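You operate a simulated robot arm through the tools that you are given. There is no shell and no other tool.

Carry out the task below with a simulated robot arm. There is one attempt and no reset: what you move stays moved.

## Task
Steam the dumplings, then switch off and take the lid off.
Fine: Use the steam cooker: lid on, slider at dumplings, switch on, press start once, wait till the green lamp goes out. The lid goes back where it lay.

Only the result counts: the job must be done as asked and must still hold three seconds after the hand-in. Knocking over, shifting, dropping, spilling or breaking anything else fails it. A push-on lid holds only when it is set on centred and level and pressed home; a screw cap is set on level and turned clockwise until tight.

## Robot
A 7-joint arm with a two-finger gripper, fixed in place. Base frame: the origin is at the foot of the arm, x ahead of it, y to its left, z up; the work surface is at about z = 0.8. Lengths are in m, angles in degrees, forces in N, time in s.
With the tool pointing down near the work surface it reaches from about 0.34 to 0.72 m from the base axis. Its first joint turns from -66.0 to 66.0 degrees. Payload 2.45 kg.
Tool frame: the origin (TCP) lies between the finger pads and is the grasp point; the fingertips stand 0.026 m ahead of it; z points along the fingers, y is the line along which they close. Largest opening 0.096 m; the body of the gripper starts 0.069 m behind the TCP.
Orientation is that of the tool frame in the base frame, as [roll, pitch, yaw] about the fixed x, y, z axes, in that order (R = Rz(yaw) Ry(pitch) Rx(roll)). With the fingers straight down and closing along the base's y, the tool's x points along the base's -x, its y along +y and its z along -z.

## Interface
- The arm moves only by the tool servo_tool. Its argument "motion" is a list of rows, each a list of 7 numbers: the shift along the base's x, y, z in m, then the turn, a rotation vector about the base's x, y, z in degrees, then the gripper command, from -1 (shut) to 1 (fully open), values between in proportion. In form: [[tx, ty, tz, wx, wy, wz, claw], ...]. A call has 1 to 20 rows; each row is the pose to reach, as a shift and turn from the pose commanded when the call began. Each row takes 0.2 s and may step no farther than 0.05 m and 8.6 degrees from the row before; otherwise, or with a gripper value out of range, the whole call is refused. A pose out of reach is approached as far as the arm can. The call stops where the force on the tool passes 40 N (or 10 N more than at its start, if that is more) or the arm is blocked; 0.2 s more then pass. Each finger halts on what it meets, pressing with about 38 N; the grip force reading is that of the motor and also rises with nothing between the fingers. The clock runs only during rows and for 0.2 s after the last one: add rows that repeat a pose to give the fingers time. It gives the time, the measured TCP pose, the force on the tool (base axes), the opening and the grip force at its end, in the units of the frame above (readings bear some noise), with the torque about the TCP (base axes, N m) and any sound that the robot's microphone picked up, and new pictures: "show" is both (left out), scene, wrist or none.
- Cameras (640 x 400 px; columns grow to the right, rows downward): "scene" is fixed at [0.1732, -0.3962, 1.4239]; the picture's right is [0.72, -0.69, 0.00], its down [-0.40, -0.41, -0.82] and it looks along [0.57, 0.59, -0.57] (base axes); focal length 336 px, centre (320, 200). "wrist" rides on the gripper at [0.082, 0.003, -0.098] in the tool frame; the picture's right is [-0.04, 1.00, 0.00], its down [-0.73, -0.03, -0.68] and it looks along [-0.68, -0.03, 0.73] (tool axes); focal length 256 px, centre (320, 200). There is no depth. A picture from a camera that has moved, and an enlarged one, comes with that camera's place and axes in the base frame and with its lens.
- zoom(camera, box): a new picture of the part [left, top, right, bottom] of that camera's present view, enlarged. It takes no simulated time.
- sign_off(): hands the job in; it is judged then, once.

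Nothing tells you positions but the pictures and the camera data. Unless the task says otherwise, let go and move clear before handing in.

The tools are called after "Call:" as a command line: name --pt "numbers of a row" for each row, then --argument value for the rest, lists and objects as JSON in quotes. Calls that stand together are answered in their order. servo_tool: Moves the arm, as the interface text tells. Its arguments: {"type":"object","properties":{"motion":{"type":"array","items":{"type":"array","items":{"type":"number"}}},"show":{"type":"string","enum":["both","scene","wrist","none"]}},"required":["motion"]} The other tools are called the same way: zoom (camera, box) takes an enlarged picture of a part of a camera's view; sign_off () hands the job in.

At the start:

```text
time: 0.0
position: [0.4716, 0.0113, 1.1213]
orientation: [180.0, 0.0, 179.9]
wrist_force: [0.6, 0.4, 0.0]
wrist_torque: [-0.01, 0.03, -0.02]
width: 0.0962
grasp_force: 0.0
```

scene: 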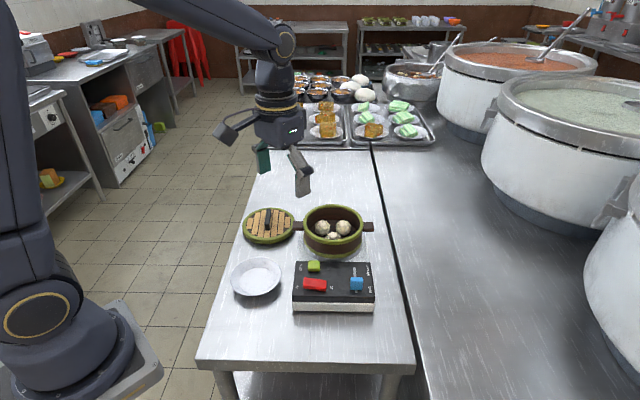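
wrist: 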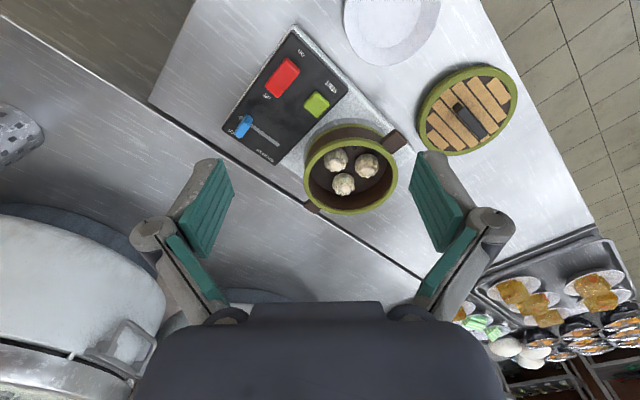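

I see a steamer basket with dumplings, its lid lying to the left of it, and a control panel with a red switch, a green button and a blue slider. I'll look at the details first.

Call:
zoom --camera "scene" --box '[220, 190, 400, 320]'

Call:
zoom --camera "wrist" --box '[210, 10, 370, 170]'

Call:
zoom --camera "wrist" --box '[290, 40, 530, 220]'

```text
3.08 times, centred on (310, 255) of scene
camera zoom: at [0.1732, -0.3962, 1.4239], right [0.72, -0.69, 0.0], down [-0.4, -0.41, -0.82], along [0.57, 0.59, -0.57], focal length 1035 px, centre (351, 31)
```

zoom: 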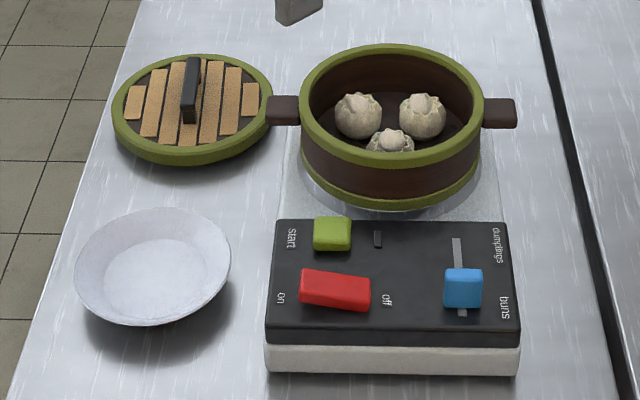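

```text
2.50 times, centred on (290, 90) of wrist
camera zoom: at [0.3901, 0.0152, 1.217], right [0.04, 1.0, 0.0], down [0.73, -0.03, 0.68], along [0.68, -0.03, -0.73], focal length 640 px, centre (395, 475)
```

zoom: 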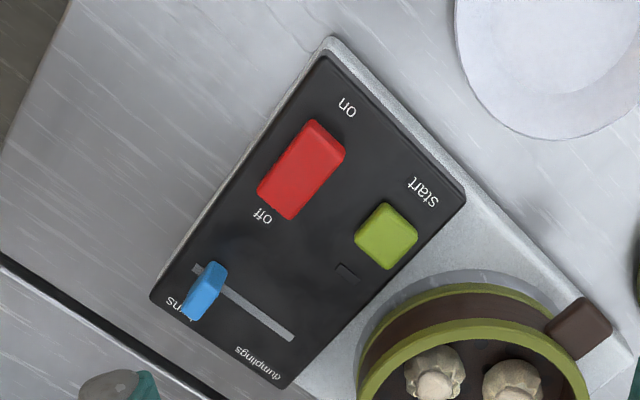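

```text
2.22 times, centred on (410, 130) of wrist
camera zoom: at [0.3901, 0.0152, 1.217], right [0.04, 1.0, 0.0], down [0.73, -0.03, 0.68], along [0.68, -0.03, -0.73], focal length 569 px, centre (120, 356)
```

zoom: 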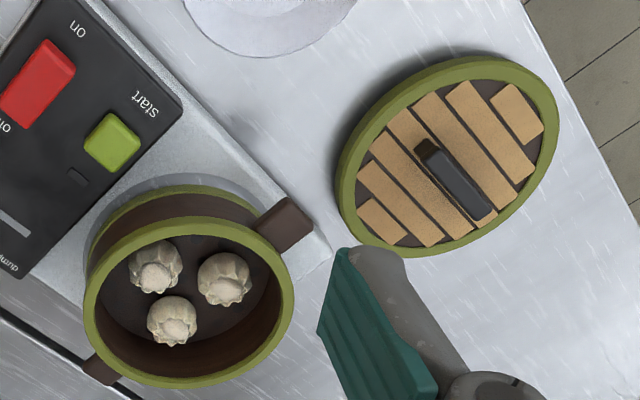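

The lid lies near (0.575, 0.238) with its handle bar running at about 46° to x, and the panel and basket are turned the same way. I'll rotate the gripper by 46° and move above the lid for a closer look.

Call:
servo_tool --pt "0.017 0.037 -0.012 0 0 7.7 1" --pt "0.034 0.075 -0.024 0 0 15.4 1" --pt "0.051 0.113 -0.036 0 0 23 1" --pt "0.068 0.15 -0.048 0 0 30.7 1" --pt "0.085 0.188 -0.06 0 0 38.4 1" --pt "0.1034 0.2267 -0.0713 0 0 46 1" --pt "0.1034 0.2267 -0.0713 0 0 46 1"

```text
time: 1.6
position: [0.5715, 0.2388, 1.0476]
orientation: [180.0, 0.0, -133.9]
wrist_force: [-0.4, -0.5, -0.3]
wrist_torque: [0.0, 0.0, 0.01]
width: 0.096
grasp_force: 0.1
camera wrist: at [0.5135, 0.1822, 1.1434], right [-0.69, 0.72, 0.0], down [0.53, 0.51, 0.68], along [0.49, 0.47, -0.73], focal length 256 px, centre (320, 200)
```

scene: 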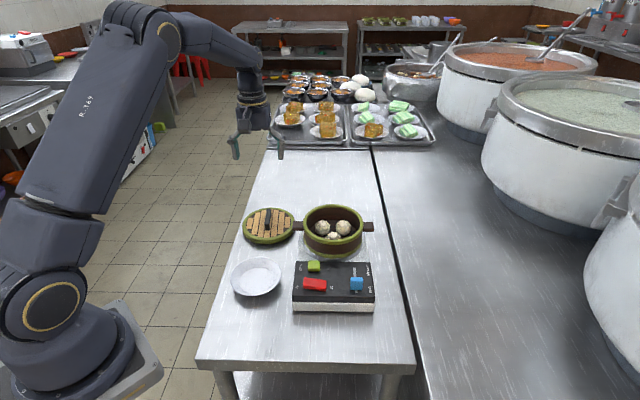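
wrist: 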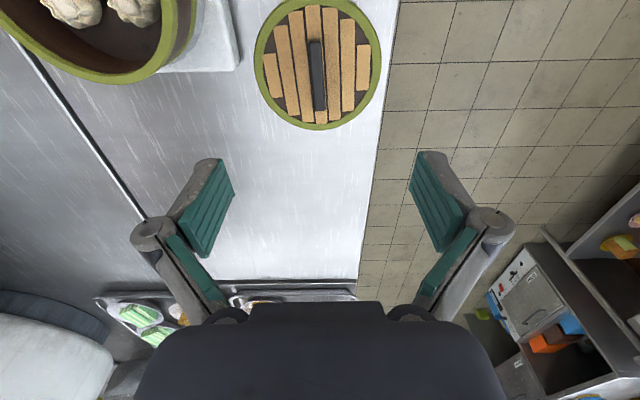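

Call:
zoom --camera "wrist" --box '[240, 0, 400, 140]'

Call:
zoom --camera "scene" --box '[235, 195, 385, 265]'

```text
2.86 times, centred on (320, 70) of wrist
camera zoom: at [0.5135, 0.1822, 1.1434], right [-0.69, 0.72, 0.0], down [0.53, 0.51, 0.68], along [0.49, 0.47, -0.73], focal length 731 px, centre (320, 571)
```

zoom: 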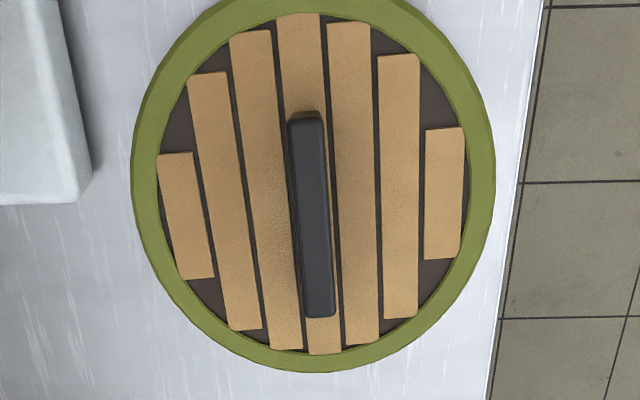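

```text
4.27 times, centred on (310, 230) of scene
camera zoom: at [0.1732, -0.3962, 1.4239], right [0.72, -0.69, 0.0], down [-0.4, -0.41, -0.82], along [0.57, 0.59, -0.57], focal length 1435 px, centre (363, 72)
```

zoom: 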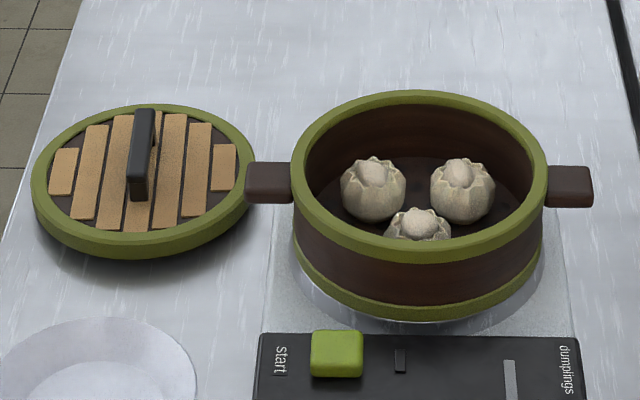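

The handle is centred near (0.584, 0.245), top about z 0.85. I'll line up over it and go down partway.

Call:
servo_tool --pt "0.005 0.003 -0.04 0 0 1 1" --pt "0.01 0.006 -0.08 0 0 1 1" --pt "0.011 0.006 -0.11 0 0 1 1" --pt "0.011 0.006 -0.13 0 0 1 1" --pt "0.011 0.006 -0.13 0 0 1 1"

```text
time: 2.8
position: [0.5848, 0.2448, 0.9167]
orientation: [-180.0, 0.0, -132.9]
wrist_force: [0.7, 0.7, 1.1]
wrist_torque: [0.01, -0.02, 0.01]
width: 0.096
grasp_force: 0.0
camera wrist: at [0.5273, 0.1865, 1.0134], right [-0.7, 0.71, 0.0], down [0.52, 0.52, 0.68], along [0.48, 0.48, -0.73], focal length 256 px, centre (320, 200)
```

scene: 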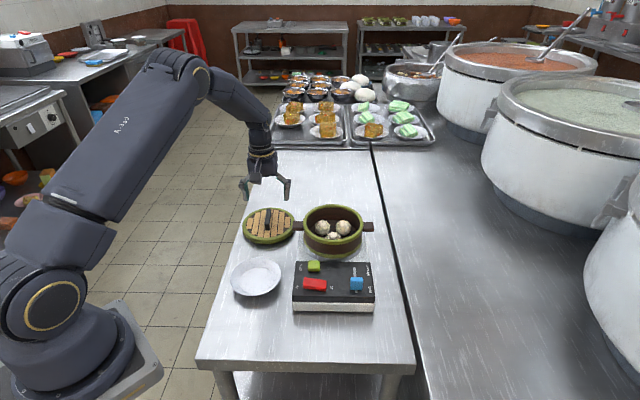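
wrist: 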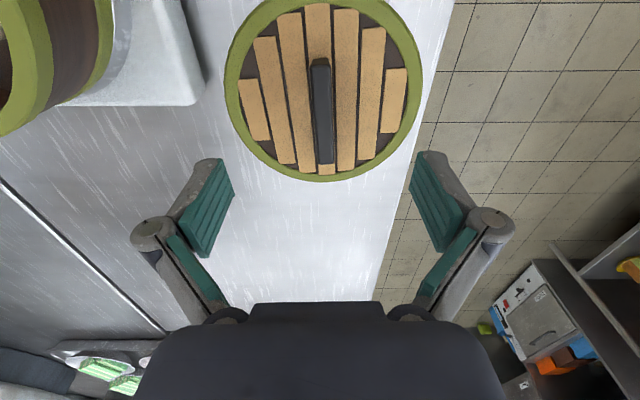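

Call:
zoom --camera "wrist" --box '[220, 0, 420, 190]'

Call:
zoom --camera "scene" --box '[220, 160, 320, 250]'

```text
2.11 times, centred on (320, 95) of wrist
camera zoom: at [0.5273, 0.1865, 1.0134], right [-0.7, 0.71, 0.0], down [0.52, 0.52, 0.68], along [0.48, 0.48, -0.73], focal length 539 px, centre (320, 421)
```

zoom: 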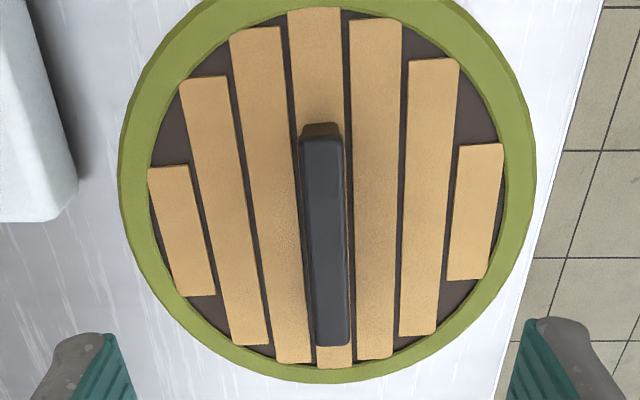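

```text
4.44 times, centred on (270, 205) of scene
camera zoom: at [0.1732, -0.3962, 1.4239], right [0.72, -0.69, 0.0], down [-0.4, -0.41, -0.82], along [0.57, 0.59, -0.57], focal length 1495 px, centre (542, 178)
```

zoom: 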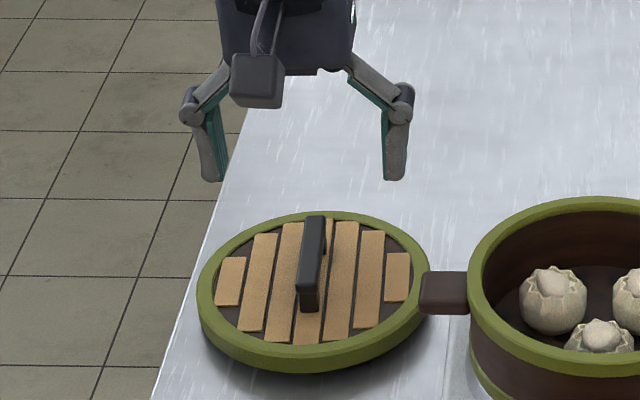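

The gripper is nearly aligned. I'll make a small correction and descend over the handle.

Call:
servo_tool --pt "-0.003 -0.0005 -0.03 0 0 1.2 1" --pt "-0.003 -0.0005 -0.05 0 0 1.2 1" --pt "-0.003 -0.0005 -0.06 0 0 1.2 1" --pt "-0.003 -0.0005 -0.06 0 0 1.2 1"

Call:
zoom --camera "scene" --box '[220, 160, 320, 250]'

```text
time: 3.8
position: [0.5834, 0.2436, 0.8567]
orientation: [180.0, -0.1, -131.9]
wrist_force: [0.5, -0.6, -0.4]
wrist_torque: [0.02, -0.04, 0.03]
width: 0.096
grasp_force: 0.0
camera wrist: at [0.527, 0.1849, 0.9539], right [-0.72, 0.7, 0.0], down [0.51, 0.53, 0.68], along [0.47, 0.49, -0.73], focal length 256 px, centre (320, 200)
```

scene: 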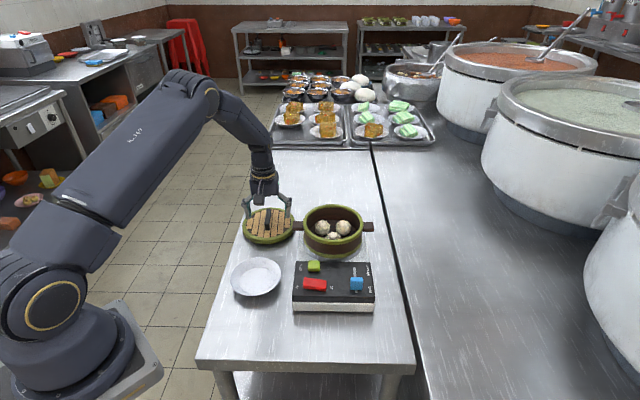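
wrist: 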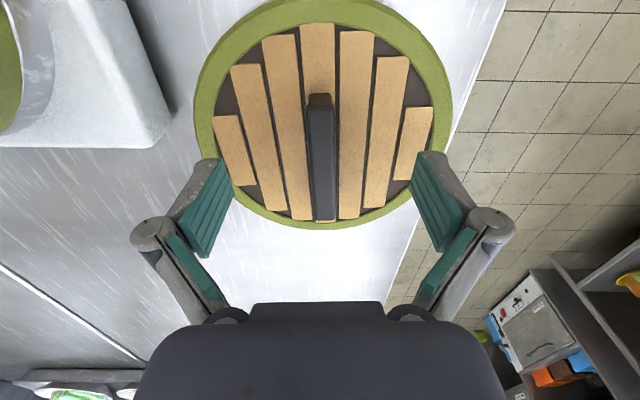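

```text
4.44 times, centred on (270, 205) of scene
camera zoom: at [0.1732, -0.3962, 1.4239], right [0.72, -0.69, 0.0], down [-0.4, -0.41, -0.82], along [0.57, 0.59, -0.57], focal length 1495 px, centre (542, 178)
```

zoom: 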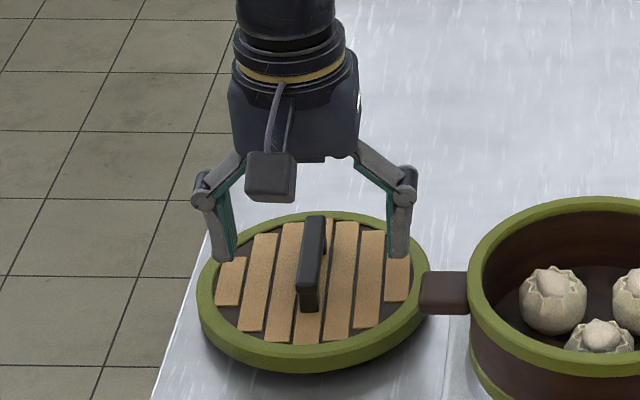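

The fingers straddle the handle with the tips clear of the lid. I'll close now.

Call:
servo_tool --pt "0 0 0 0 0 0 -1" --pt "0 0 0 0 0 0 -1" --pt "0 0 0 0 0 0 -1" --pt "0 0 0 0 0 0 -1" --pt "0 0 0 0 0 0 -1" --pt "0 0 0 0 0 0 -1" --pt "0 0 0 0 0 0 -1"

Call:
zoom --camera "scene" --box '[220, 160, 320, 250]'

```text
time: 5.4
position: [0.5835, 0.2431, 0.8573]
orientation: [180.0, 0.1, -131.8]
wrist_force: [-0.2, 0.4, 0.7]
wrist_torque: [-0.02, 0.01, 0.01]
width: 0.0126
grasp_force: 37.9
camera wrist: at [0.527, 0.1848, 0.9541], right [-0.72, 0.7, 0.0], down [0.51, 0.53, 0.68], along [0.47, 0.49, -0.73], focal length 256 px, centre (320, 200)
```

scene: 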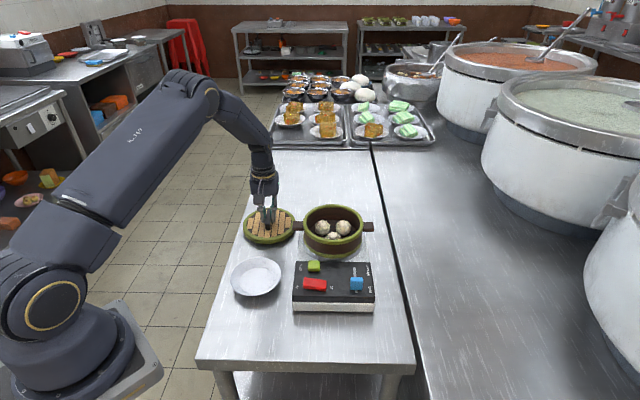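
wrist: 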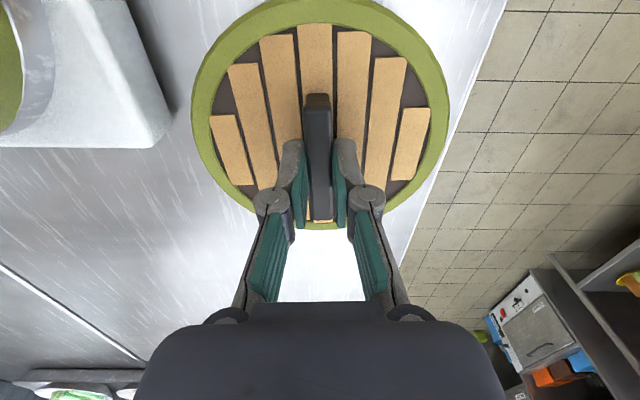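

```text
4.44 times, centred on (270, 205) of scene
camera zoom: at [0.1731, -0.3962, 1.4239], right [0.72, -0.69, 0.0], down [-0.4, -0.41, -0.82], along [0.57, 0.59, -0.57], focal length 1495 px, centre (542, 178)
```

zoom: 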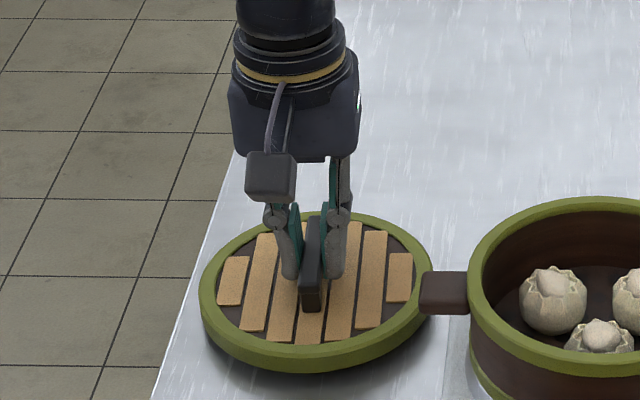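

Call:
zoom --camera "wrist" --box '[180, 0, 460, 240]'

Call:
zoom --camera "scene" --box '[290, 190, 390, 270]'

```text
1.67 times, centred on (320, 120) of wrist
camera zoom: at [0.527, 0.1848, 0.9541], right [-0.72, 0.7, 0.0], down [0.51, 0.53, 0.68], along [0.47, 0.49, -0.73], focal length 427 px, centre (320, 333)
```

zoom: 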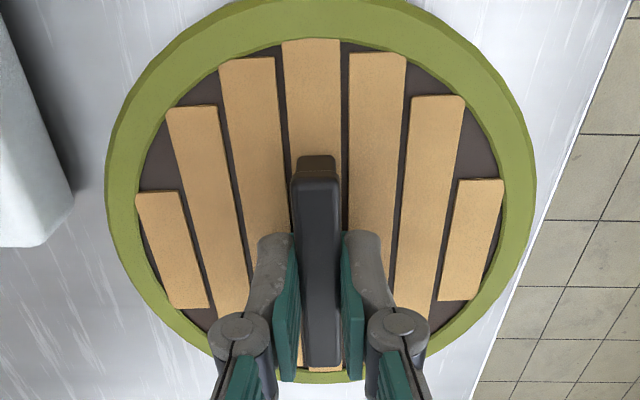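

```text
5.00 times, centred on (340, 230) of scene
camera zoom: at [0.1731, -0.3962, 1.4239], right [0.72, -0.69, 0.0], down [-0.4, -0.41, -0.82], along [0.57, 0.59, -0.57], focal length 1682 px, centre (220, 50)
```

zoom: 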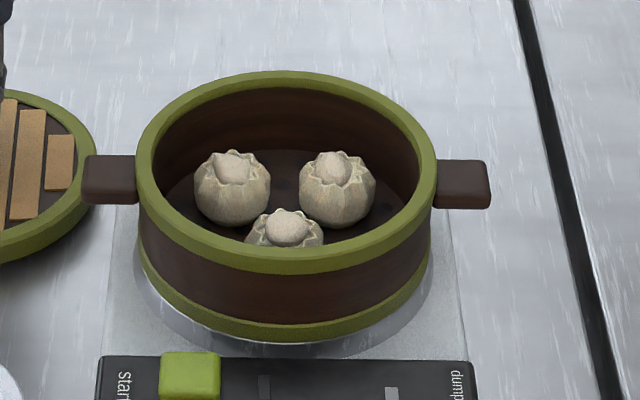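

The lid is held (width 12.6 mm). I'll lift it straight up, then back off to a place where the wrist camera can see the basket beside it.

Call:
servo_tool --pt "0 0 0.02 0 0 0 -1" --pt "0 0 0.05 0 0 0 -1" --pt "0 0 0.09 0 0 0 -1" --pt "0 0 0.13 0 0 0 -1" --pt "-0.015 -0.01 0.16 0 0 0 -1" --pt "-0.045 -0.025 0.18 0 0 0 -1" --pt "-0.08 -0.04 0.19 0 0 0 -1" --pt "-0.11 -0.06 0.19 0 0 0 -1" --pt "-0.13 -0.075 0.19 0 0 0 -1" --pt "-0.13 -0.075 0.19 0 0 0 -1" --pt "-0.13 -0.075 0.19 0 0 0 -1"

Call:
zoom --camera "wrist" --box '[0, 40, 320, 260]'

Call:
zoom --camera "scene" --box '[200, 120, 380, 270]'

```text
time: 7.8
position: [0.4545, 0.1688, 1.0475]
orientation: [180.0, -0.1, -131.8]
wrist_force: [1.0, -0.1, -0.3]
wrist_torque: [0.03, 0.01, -0.02]
width: 0.0129
grasp_force: 38.2
camera wrist: at [0.3976, 0.1102, 1.1452], right [-0.72, 0.7, 0.0], down [0.51, 0.53, 0.68], along [0.47, 0.49, -0.73], focal length 256 px, centre (320, 200)
```

scene: 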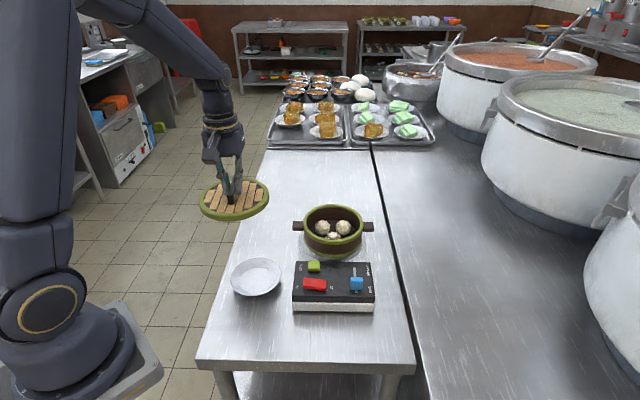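
wrist: 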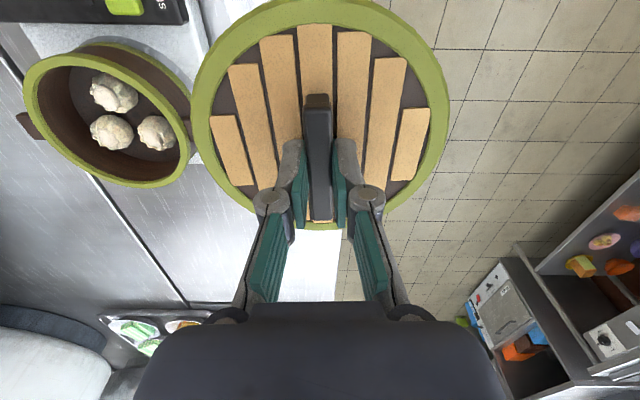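

```text
1.82 times, centred on (160, 150) of wrist
camera zoom: at [0.3976, 0.1102, 1.1452], right [-0.72, 0.7, 0.0], down [0.51, 0.53, 0.68], along [0.47, 0.49, -0.73], focal length 465 px, centre (611, 291)
```

zoom: 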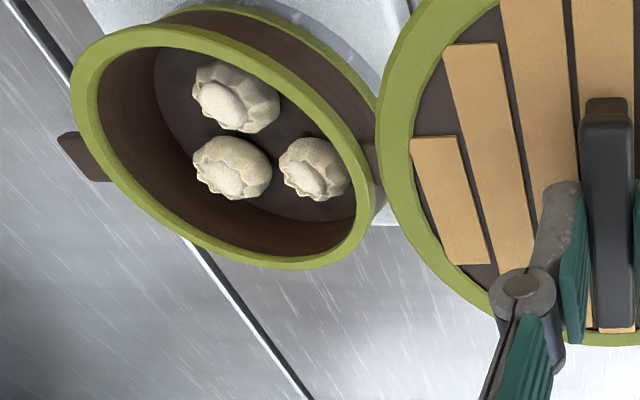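

```text
2.67 times, centred on (290, 195) of scene
camera zoom: at [0.1732, -0.3962, 1.4239], right [0.72, -0.69, 0.0], down [-0.4, -0.41, -0.82], along [0.57, 0.59, -0.57], focal length 897 px, centre (400, 213)
```

zoom: 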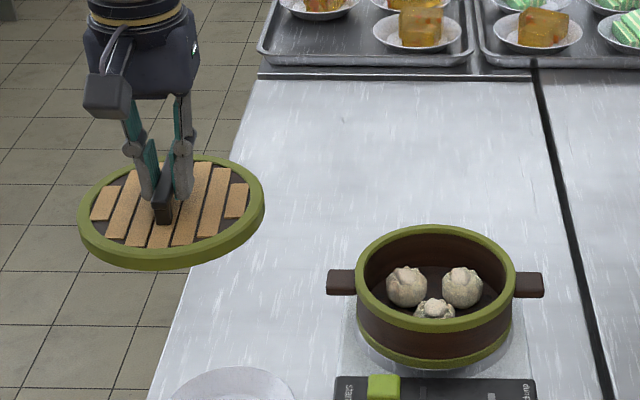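

Call:
zoom --camera "wrist" --box '[10, 30, 210, 200]'

Call:
zoom --camera "scene" --box '[285, 190, 385, 265]'

```text
2.35 times, centred on (110, 115) of wrist
camera zoom: at [0.3976, 0.1102, 1.1452], right [-0.72, 0.7, 0.0], down [0.51, 0.53, 0.68], along [0.47, 0.49, -0.73], focal length 602 px, centre (814, 400)
```

zoom: 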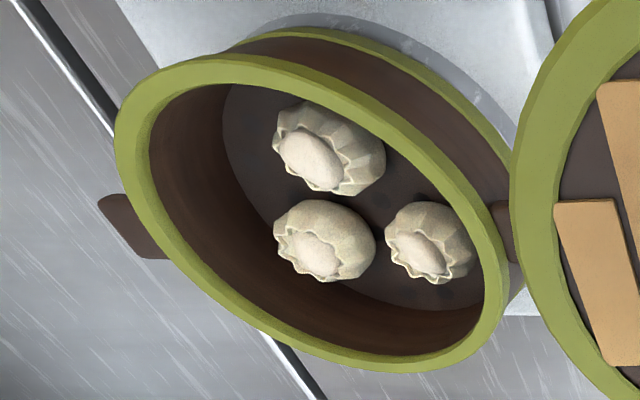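

```text
5.33 times, centred on (335, 228) of scene
camera zoom: at [0.1732, -0.3962, 1.4239], right [0.72, -0.69, 0.0], down [-0.4, -0.41, -0.82], along [0.57, 0.59, -0.57], focal length 1794 px, centre (240, 53)
```

zoom: 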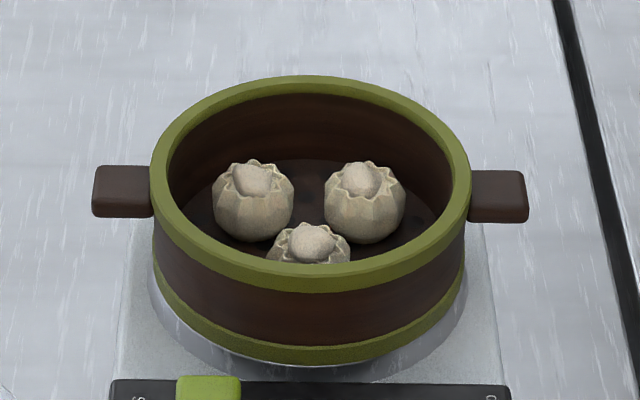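

Call:
zoom --camera "scene" --box '[185, 160, 285, 230]'

```text
5.71 times, centred on (235, 195) of scene
camera zoom: at [0.1732, -0.3962, 1.4239], right [0.72, -0.69, 0.0], down [-0.4, -0.41, -0.82], along [0.57, 0.59, -0.57], focal length 1922 px, centre (806, 229)
```

zoom: 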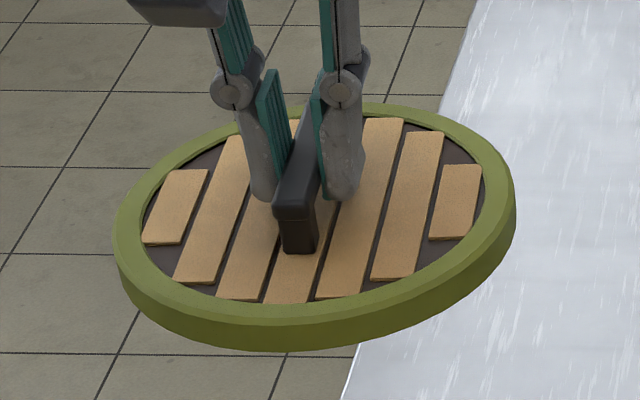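

The lid is held steady and level. Both cameras put the basket rim centre at about (0.649, 0.053), z about 0.90, so I'll carry the lid there, staying above the rim.

Call:
servo_tool --pt "0.027 -0.0169 0 0 0 0 -1" --pt "0.055 -0.034 0 0 0 0 -1" --pt "0.082 -0.051 0 0 0 0 -1" --pt "0.11 -0.068 0 0 0 0 -1" --pt "0.137 -0.085 0 0 0 0 -1" --pt "0.165 -0.102 -0.01 0 0 0 -1" --pt "0.1918 -0.1182 -0.03 0 0 0 -1" --pt "0.1918 -0.1182 -0.05 0 0 0 -1" --pt "0.1918 -0.1182 -0.06 0 0 0 -1" --pt "0.1918 -0.1182 -0.06 0 0 0 -1"

Call:
zoom --camera "scene" --box '[285, 180, 385, 260]'

Call:
zoom --camera "wrist" --box '[160, 0, 480, 240]'

```text
time: 10.0
position: [0.6448, 0.0525, 0.9862]
orientation: [180.0, -0.1, -131.8]
wrist_force: [-0.2, -0.5, 0.0]
wrist_torque: [0.0, 0.0, 0.02]
width: 0.0127
grasp_force: 37.8
camera wrist: at [0.5889, -0.0072, 1.0837], right [-0.72, 0.7, 0.0], down [0.51, 0.53, 0.68], along [0.47, 0.49, -0.73], focal length 256 px, centre (320, 200)
```

scene: 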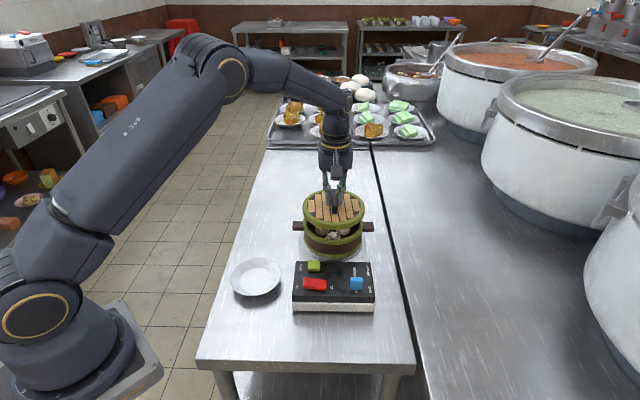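
wrist: 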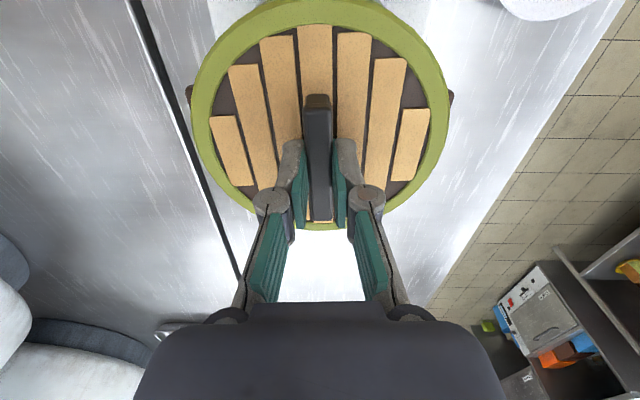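

```text
5.00 times, centred on (335, 220) of scene
camera zoom: at [0.1732, -0.3962, 1.4239], right [0.72, -0.69, 0.0], down [-0.4, -0.41, -0.82], along [0.57, 0.59, -0.57], focal length 1682 px, centre (245, 100)
```

zoom: 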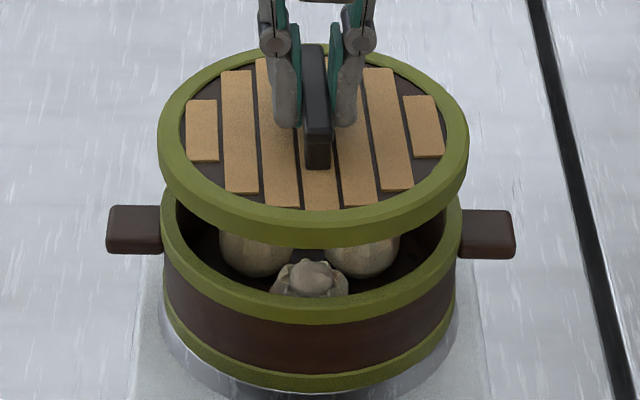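

```text
1.67 times, centred on (320, 120) of wrist
camera zoom: at [0.5889, -0.0072, 1.0837], right [-0.72, 0.7, 0.0], down [0.51, 0.53, 0.68], along [0.47, 0.49, -0.73], focal length 427 px, centre (320, 333)
```

zoom: 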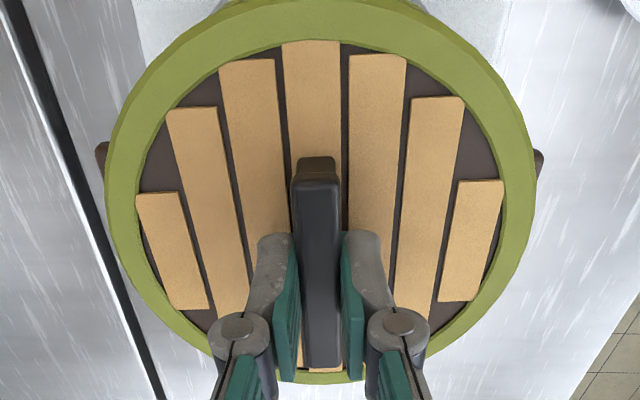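

Call:
zoom --camera "wrist" --box '[180, 70, 230, 120]'

Call:
zoom --camera "wrist" --box '[420, 70, 470, 120]'

Call:
zoom --camera "scene" --box '[295, 185, 375, 235]'

```text
8.00 times, centred on (205, 95) of wrist
camera zoom: at [0.5889, -0.0072, 1.0837], right [-0.72, 0.7, 0.0], down [0.51, 0.53, 0.68], along [0.47, 0.49, -0.73], focal length 2048 px, centre (1240, 1040)
```

zoom: 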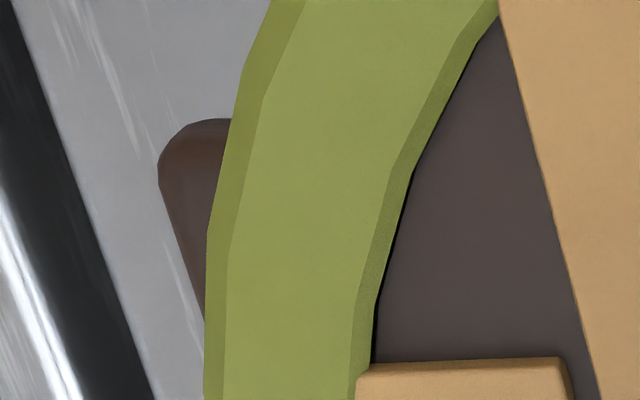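

```text
8.00 times, centred on (445, 95) of wrist
camera zoom: at [0.5889, -0.0072, 1.0837], right [-0.72, 0.7, 0.0], down [0.51, 0.53, 0.68], along [0.47, 0.49, -0.73], focal length 2048 px, centre (-680, 1040)
```

zoom: 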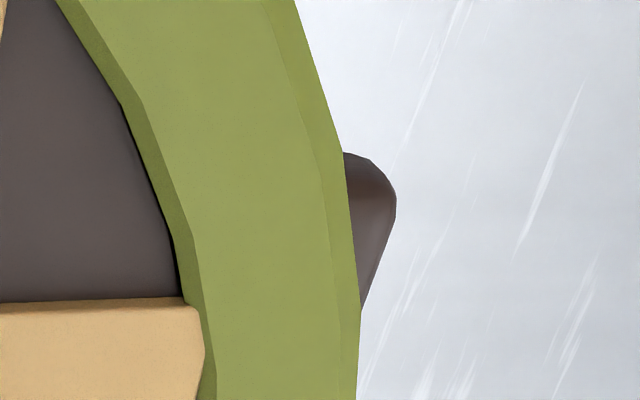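

```text
8.00 times, centred on (335, 210) of scene
camera zoom: at [0.1732, -0.3962, 1.4239], right [0.72, -0.69, 0.0], down [-0.4, -0.41, -0.82], along [0.57, 0.59, -0.57], focal length 2690 px, centre (200, 120)
```

zoom: 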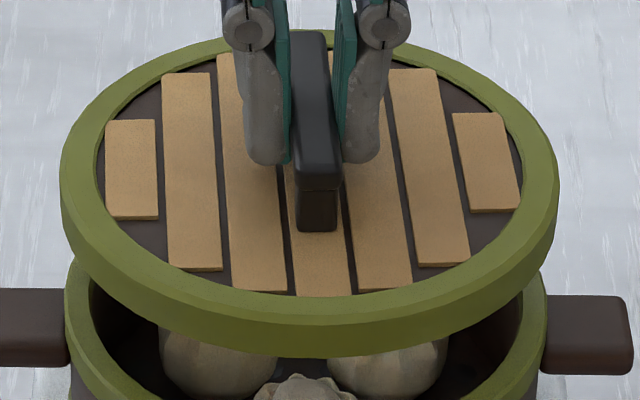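

Alignment sideways looks good. I'll lower to just above the rim and check the fore-aft alignment.

Call:
servo_tool --pt "0 0 -0.008 0 0 0 -1" --pt "0 0 -0.014 0 0 0 -1" --pt "0 0 -0.018 0 0 0 -1" --pt "0 0 -0.02 0 0 0 -1" --pt "0 0 -0.02 0 0 0 -1"

Call:
zoom --camera "scene" --box '[290, 185, 380, 260]'

Call:
zoom --camera "wrist" --box '[160, 0, 480, 240]'

```text
time: 11.2
position: [0.6446, 0.0498, 0.9674]
orientation: [180.0, 0.0, -131.8]
wrist_force: [-0.2, -0.1, -1.1]
wrist_torque: [0.02, 0.0, -0.02]
width: 0.0125
grasp_force: 38.6
camera wrist: at [0.5883, -0.0079, 1.0648], right [-0.72, 0.7, 0.0], down [0.51, 0.53, 0.68], along [0.47, 0.49, -0.73], focal length 256 px, centre (320, 200)
```

scene: 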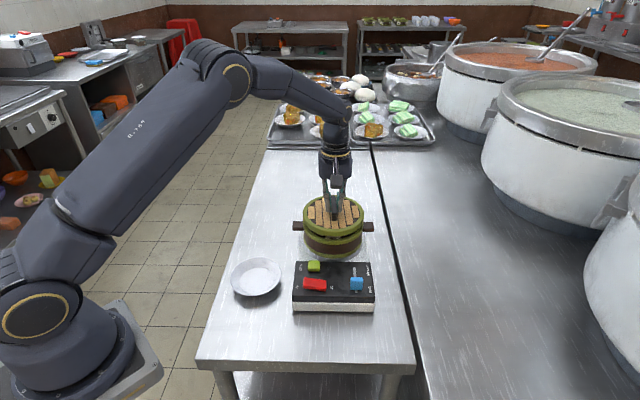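
wrist: 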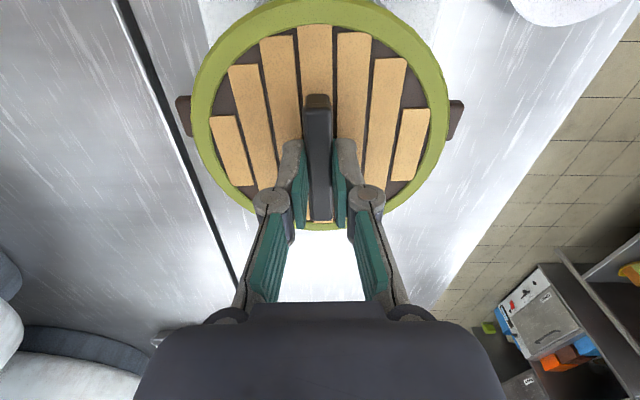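

```text
5.33 times, centred on (335, 222) of scene
camera zoom: at [0.1732, -0.3962, 1.4239], right [0.72, -0.69, 0.0], down [-0.4, -0.41, -0.82], along [0.57, 0.59, -0.57], focal length 1794 px, centre (240, 80)
```

zoom: 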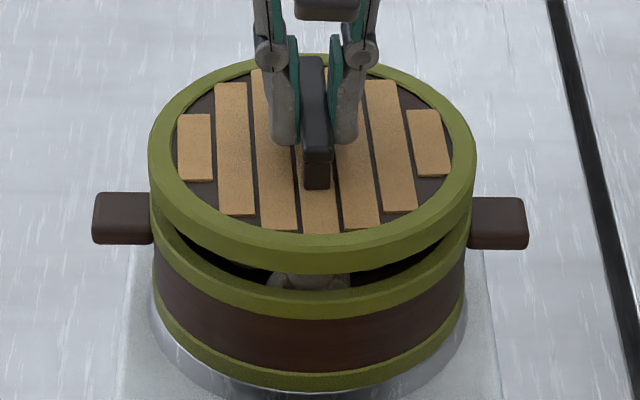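

```text
1.67 times, centred on (320, 120) of wrist
camera zoom: at [0.5883, -0.0079, 1.0648], right [-0.72, 0.7, 0.0], down [0.51, 0.53, 0.68], along [0.47, 0.49, -0.73], focal length 427 px, centre (320, 333)
```

zoom: 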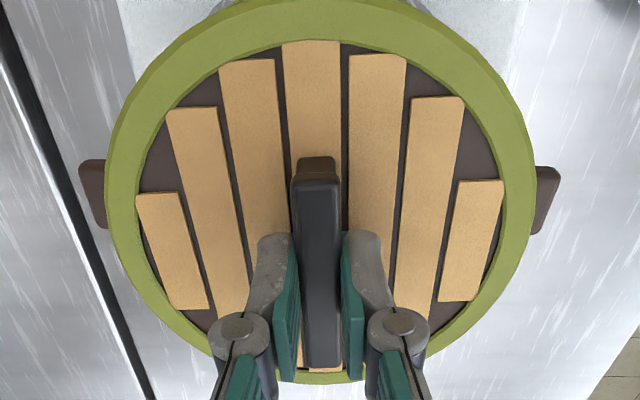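

Call:
zoom --camera "wrist" --box '[190, 85, 240, 145]'

Call:
zoom --camera "wrist" --box '[420, 85, 470, 145]'

Call:
zoom --camera "scene" --box '[300, 205, 370, 250]'

```text
6.67 times, centred on (215, 115) of wrist
camera zoom: at [0.5883, -0.0079, 1.0648], right [-0.72, 0.7, 0.0], down [0.51, 0.53, 0.68], along [0.47, 0.49, -0.73], focal length 1707 px, centre (1020, 767)
```

zoom: 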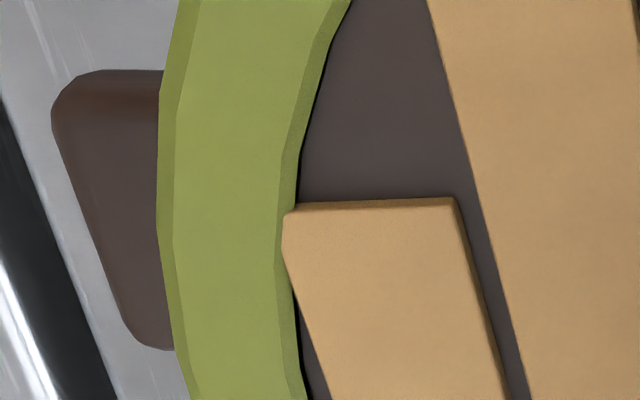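

```text
6.67 times, centred on (445, 115) of wrist
camera zoom: at [0.5883, -0.0079, 1.0648], right [-0.72, 0.7, 0.0], down [0.51, 0.53, 0.68], along [0.47, 0.49, -0.73], focal length 1707 px, centre (-513, 767)
```

zoom: 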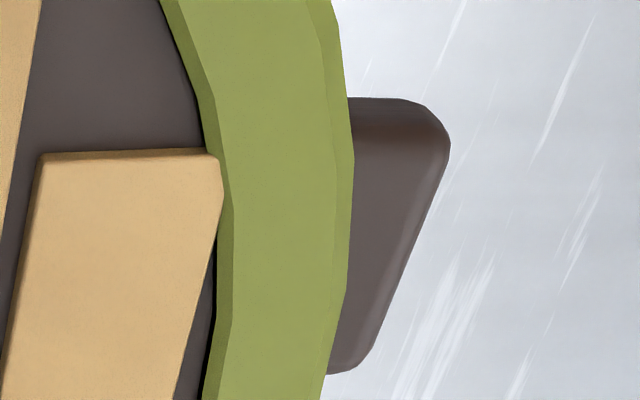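

```text
8.89 times, centred on (335, 228) of scene
camera zoom: at [0.1732, -0.3962, 1.4239], right [0.72, -0.69, 0.0], down [-0.4, -0.41, -0.82], along [0.57, 0.59, -0.57], focal length 2989 px, centre (187, -44)
```

zoom: 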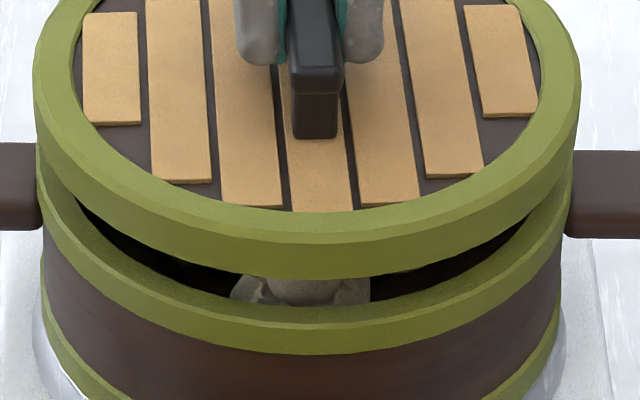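

Both views indicate the lid is within a couple of millimetres of centred. I'll lower it further in small steps.

Call:
servo_tool --pt "0 0 -0.003 0 0 0 -1" --pt "0 0 -0.006 0 0 0 -1" --pt "0 0 -0.008 0 0 0 -1" --pt "0 0 -0.009 0 0 0 -1" --pt "0 0 -0.009 0 0 0 -1"

Call:
zoom --camera "scene" --box '[300, 200, 370, 245]'

Call:
zoom --camera "wrist" --box '[160, 0, 480, 240]'

```text
time: 12.4
position: [0.6445, 0.0504, 0.9595]
orientation: [-179.9, -0.1, -131.8]
wrist_force: [0.2, -0.3, -0.1]
wrist_torque: [0.01, -0.01, -0.01]
width: 0.0129
grasp_force: 37.8
camera wrist: at [0.5884, -0.0075, 1.0558], right [-0.72, 0.7, 0.0], down [0.51, 0.53, 0.68], along [0.47, 0.49, -0.73], focal length 256 px, centre (320, 200)
```

scene: 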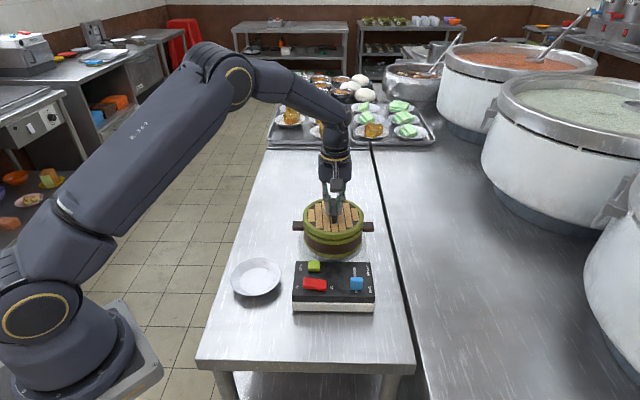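
wrist: 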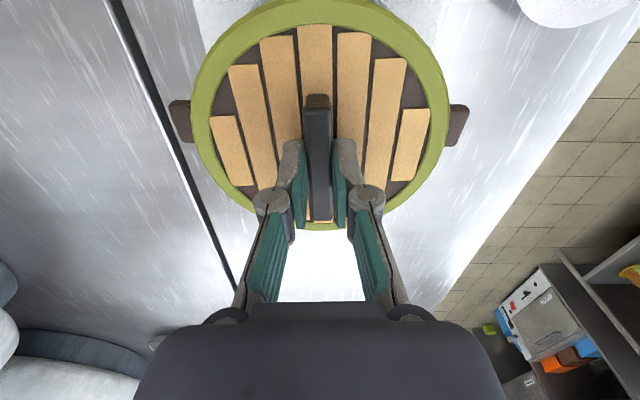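

```text
8.89 times, centred on (335, 222) of scene
camera zoom: at [0.1732, -0.3962, 1.4239], right [0.72, -0.69, 0.0], down [-0.4, -0.41, -0.82], along [0.57, 0.59, -0.57], focal length 2989 px, centre (187, 0)
```

zoom: 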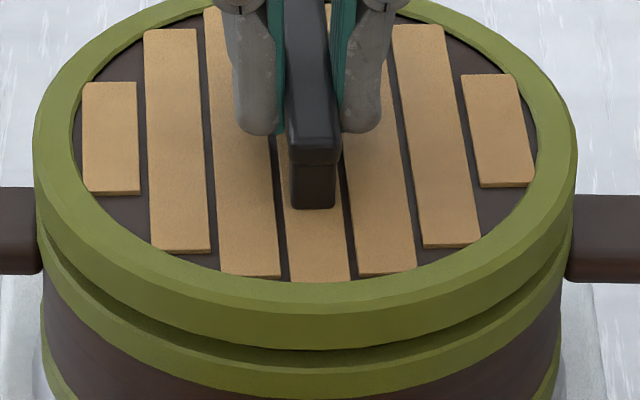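

```text
1.67 times, centred on (320, 120) of wrist
camera zoom: at [0.5884, -0.0075, 1.0558], right [-0.72, 0.7, 0.0], down [0.51, 0.53, 0.68], along [0.47, 0.49, -0.73], focal length 427 px, centre (320, 333)
```

zoom: 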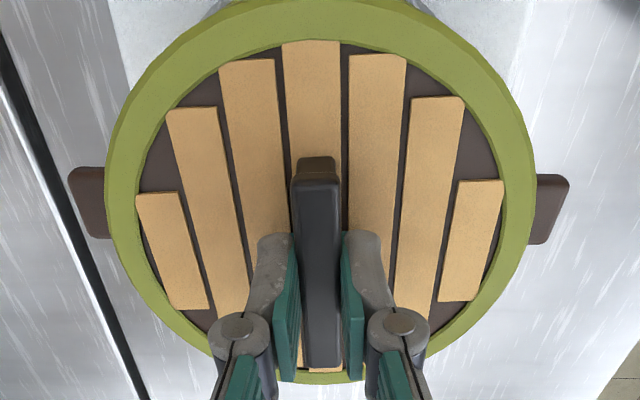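

Call:
servo_tool --pt "0 0 -0.002 0 0 0 -1" --pt "0 0 -0.003 0 0 0 -1" --pt "0 0 -0.004 0 0 0 -1" --pt "0 0 -0.005 0 0 0 -1" --pt "0 0 -0.005 0 0 0 -1"

Call:
zoom --camera "scene" --box '[300, 200, 370, 245]'

```text
time: 13.6
position: [0.6449, 0.051, 0.9548]
orientation: [-179.9, -0.1, -131.8]
wrist_force: [-0.3, -0.2, -1.6]
wrist_torque: [-0.02, -0.03, 0.03]
width: 0.0126
grasp_force: 38.1
camera wrist: at [0.5889, -0.0074, 1.0518], right [-0.72, 0.7, 0.0], down [0.51, 0.53, 0.68], along [0.47, 0.49, -0.73], focal length 256 px, centre (320, 200)
```

scene: 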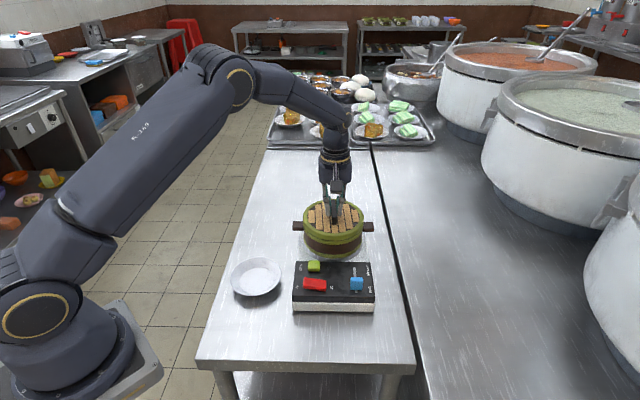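
wrist: 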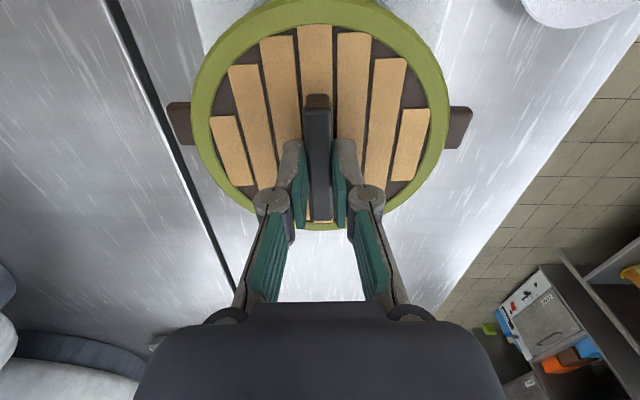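

```text
8.89 times, centred on (335, 222) of scene
camera zoom: at [0.1732, -0.3962, 1.4239], right [0.72, -0.69, 0.0], down [-0.4, -0.41, -0.82], along [0.57, 0.59, -0.57], focal length 2989 px, centre (187, 0)
```

zoom: 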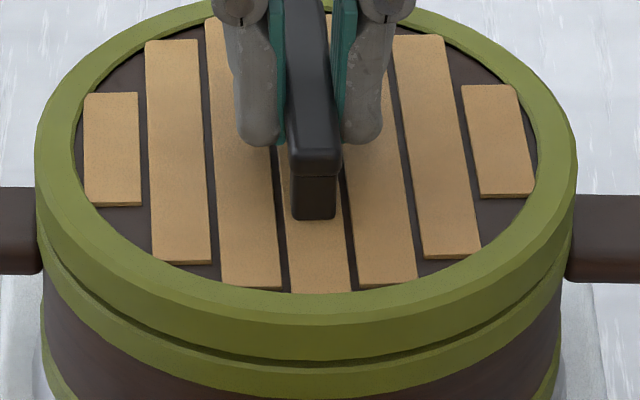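

Call:
servo_tool --pt "0 0 -0.001 0 0 0 -1" --pt "0 0 -0.002 0 0 0 -1" --pt "0 0 -0.003 0 0 0 -1" --pt "0 0 -0.004 0 0 0 -1" --pt "0 0 -0.004 0 0 0 -1"

Call:
zoom --camera "scene" --box '[300, 200, 370, 245]'

```text
time: 14.8
position: [0.644, 0.0509, 0.9508]
orientation: [-180.0, -0.1, -131.7]
wrist_force: [-0.4, -0.2, 0.1]
wrist_torque: [-0.01, 0.0, -0.02]
width: 0.0126
grasp_force: 38.0
camera wrist: at [0.5886, -0.0073, 1.0482], right [-0.72, 0.7, 0.0], down [0.51, 0.53, 0.68], along [0.47, 0.49, -0.73], focal length 256 px, centre (320, 200)
```

scene: 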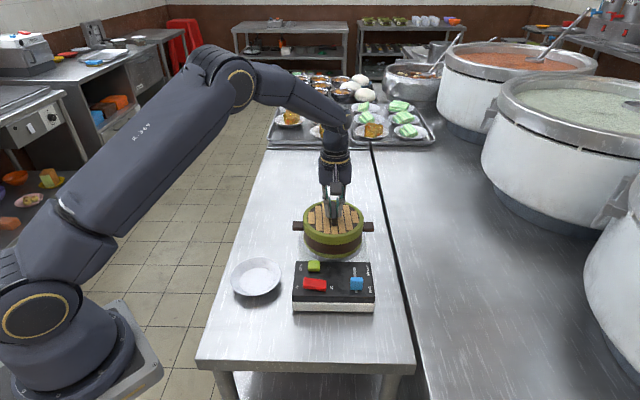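
wrist: 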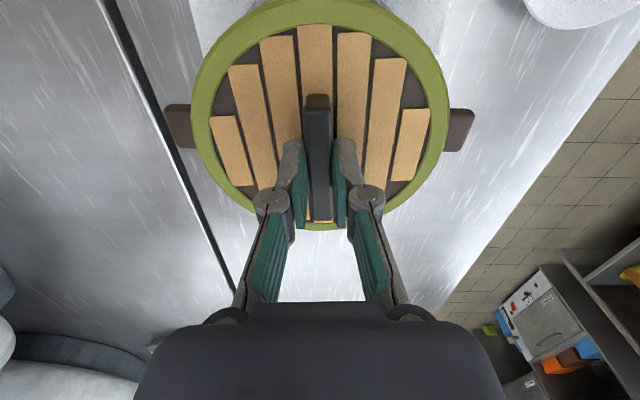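

```text
8.89 times, centred on (335, 222) of scene
camera zoom: at [0.1732, -0.3962, 1.4239], right [0.72, -0.69, 0.0], down [-0.4, -0.41, -0.82], along [0.57, 0.59, -0.57], focal length 2989 px, centre (187, 0)
```

zoom: 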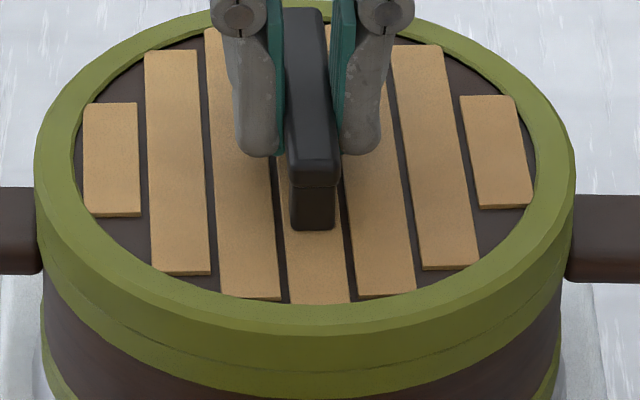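

The lid now visibly meets the rim, with no force yet. I'll press on gently.

Call:
servo_tool --pt "0 0 -0.001 0 0 0 -1" --pt "0 0 -0.002 0 0 0 -1" --pt "0 0 -0.003 0 0 0 -1" --pt "0 0 -0.004 0 0 0 -1" --pt "0 0 -0.004 0 0 0 -1"

Call:
zoom --camera "scene" --box '[300, 200, 370, 245]'

```text
time: 15.8
position: [0.6464, 0.052, 0.9519]
orientation: [-179.8, 0.2, -131.8]
wrist_force: [0.9, -0.3, 2.9]
wrist_torque: [-0.13, 0.17, -0.03]
width: 0.0127
grasp_force: 38.6
stopped in row 4: the force on the tool passed its limit at 42 N (the readings are from after the stop); the commanded pose is now the measured one
camera wrist: at [0.5893, -0.007, 1.0475], right [-0.72, 0.7, 0.0], down [0.51, 0.53, 0.68], along [0.48, 0.49, -0.73], focal length 256 px, centre (320, 200)
```

scene: 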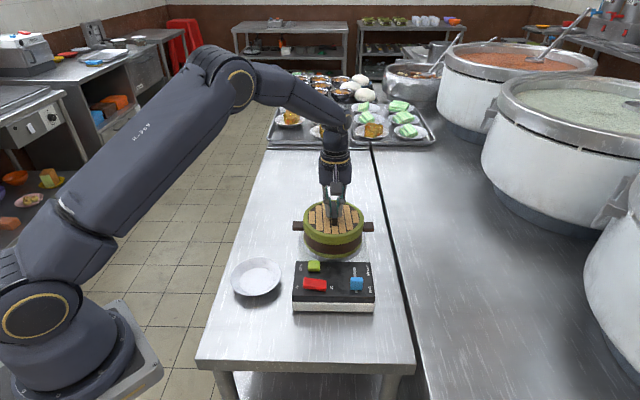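
wrist: 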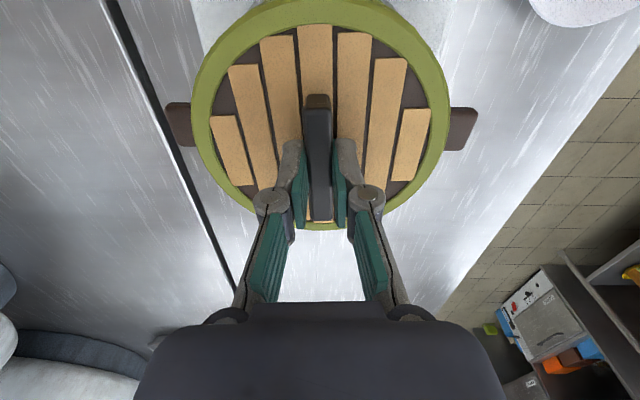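

```text
8.89 times, centred on (335, 222) of scene
camera zoom: at [0.1731, -0.3962, 1.4239], right [0.72, -0.69, 0.0], down [-0.4, -0.41, -0.82], along [0.57, 0.59, -0.57], focal length 2989 px, centre (187, 0)
```

zoom: 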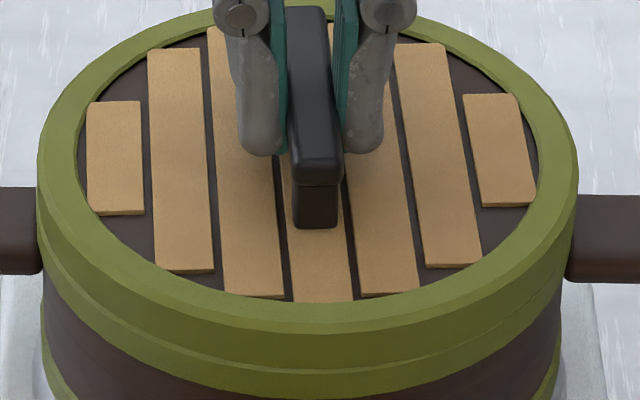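

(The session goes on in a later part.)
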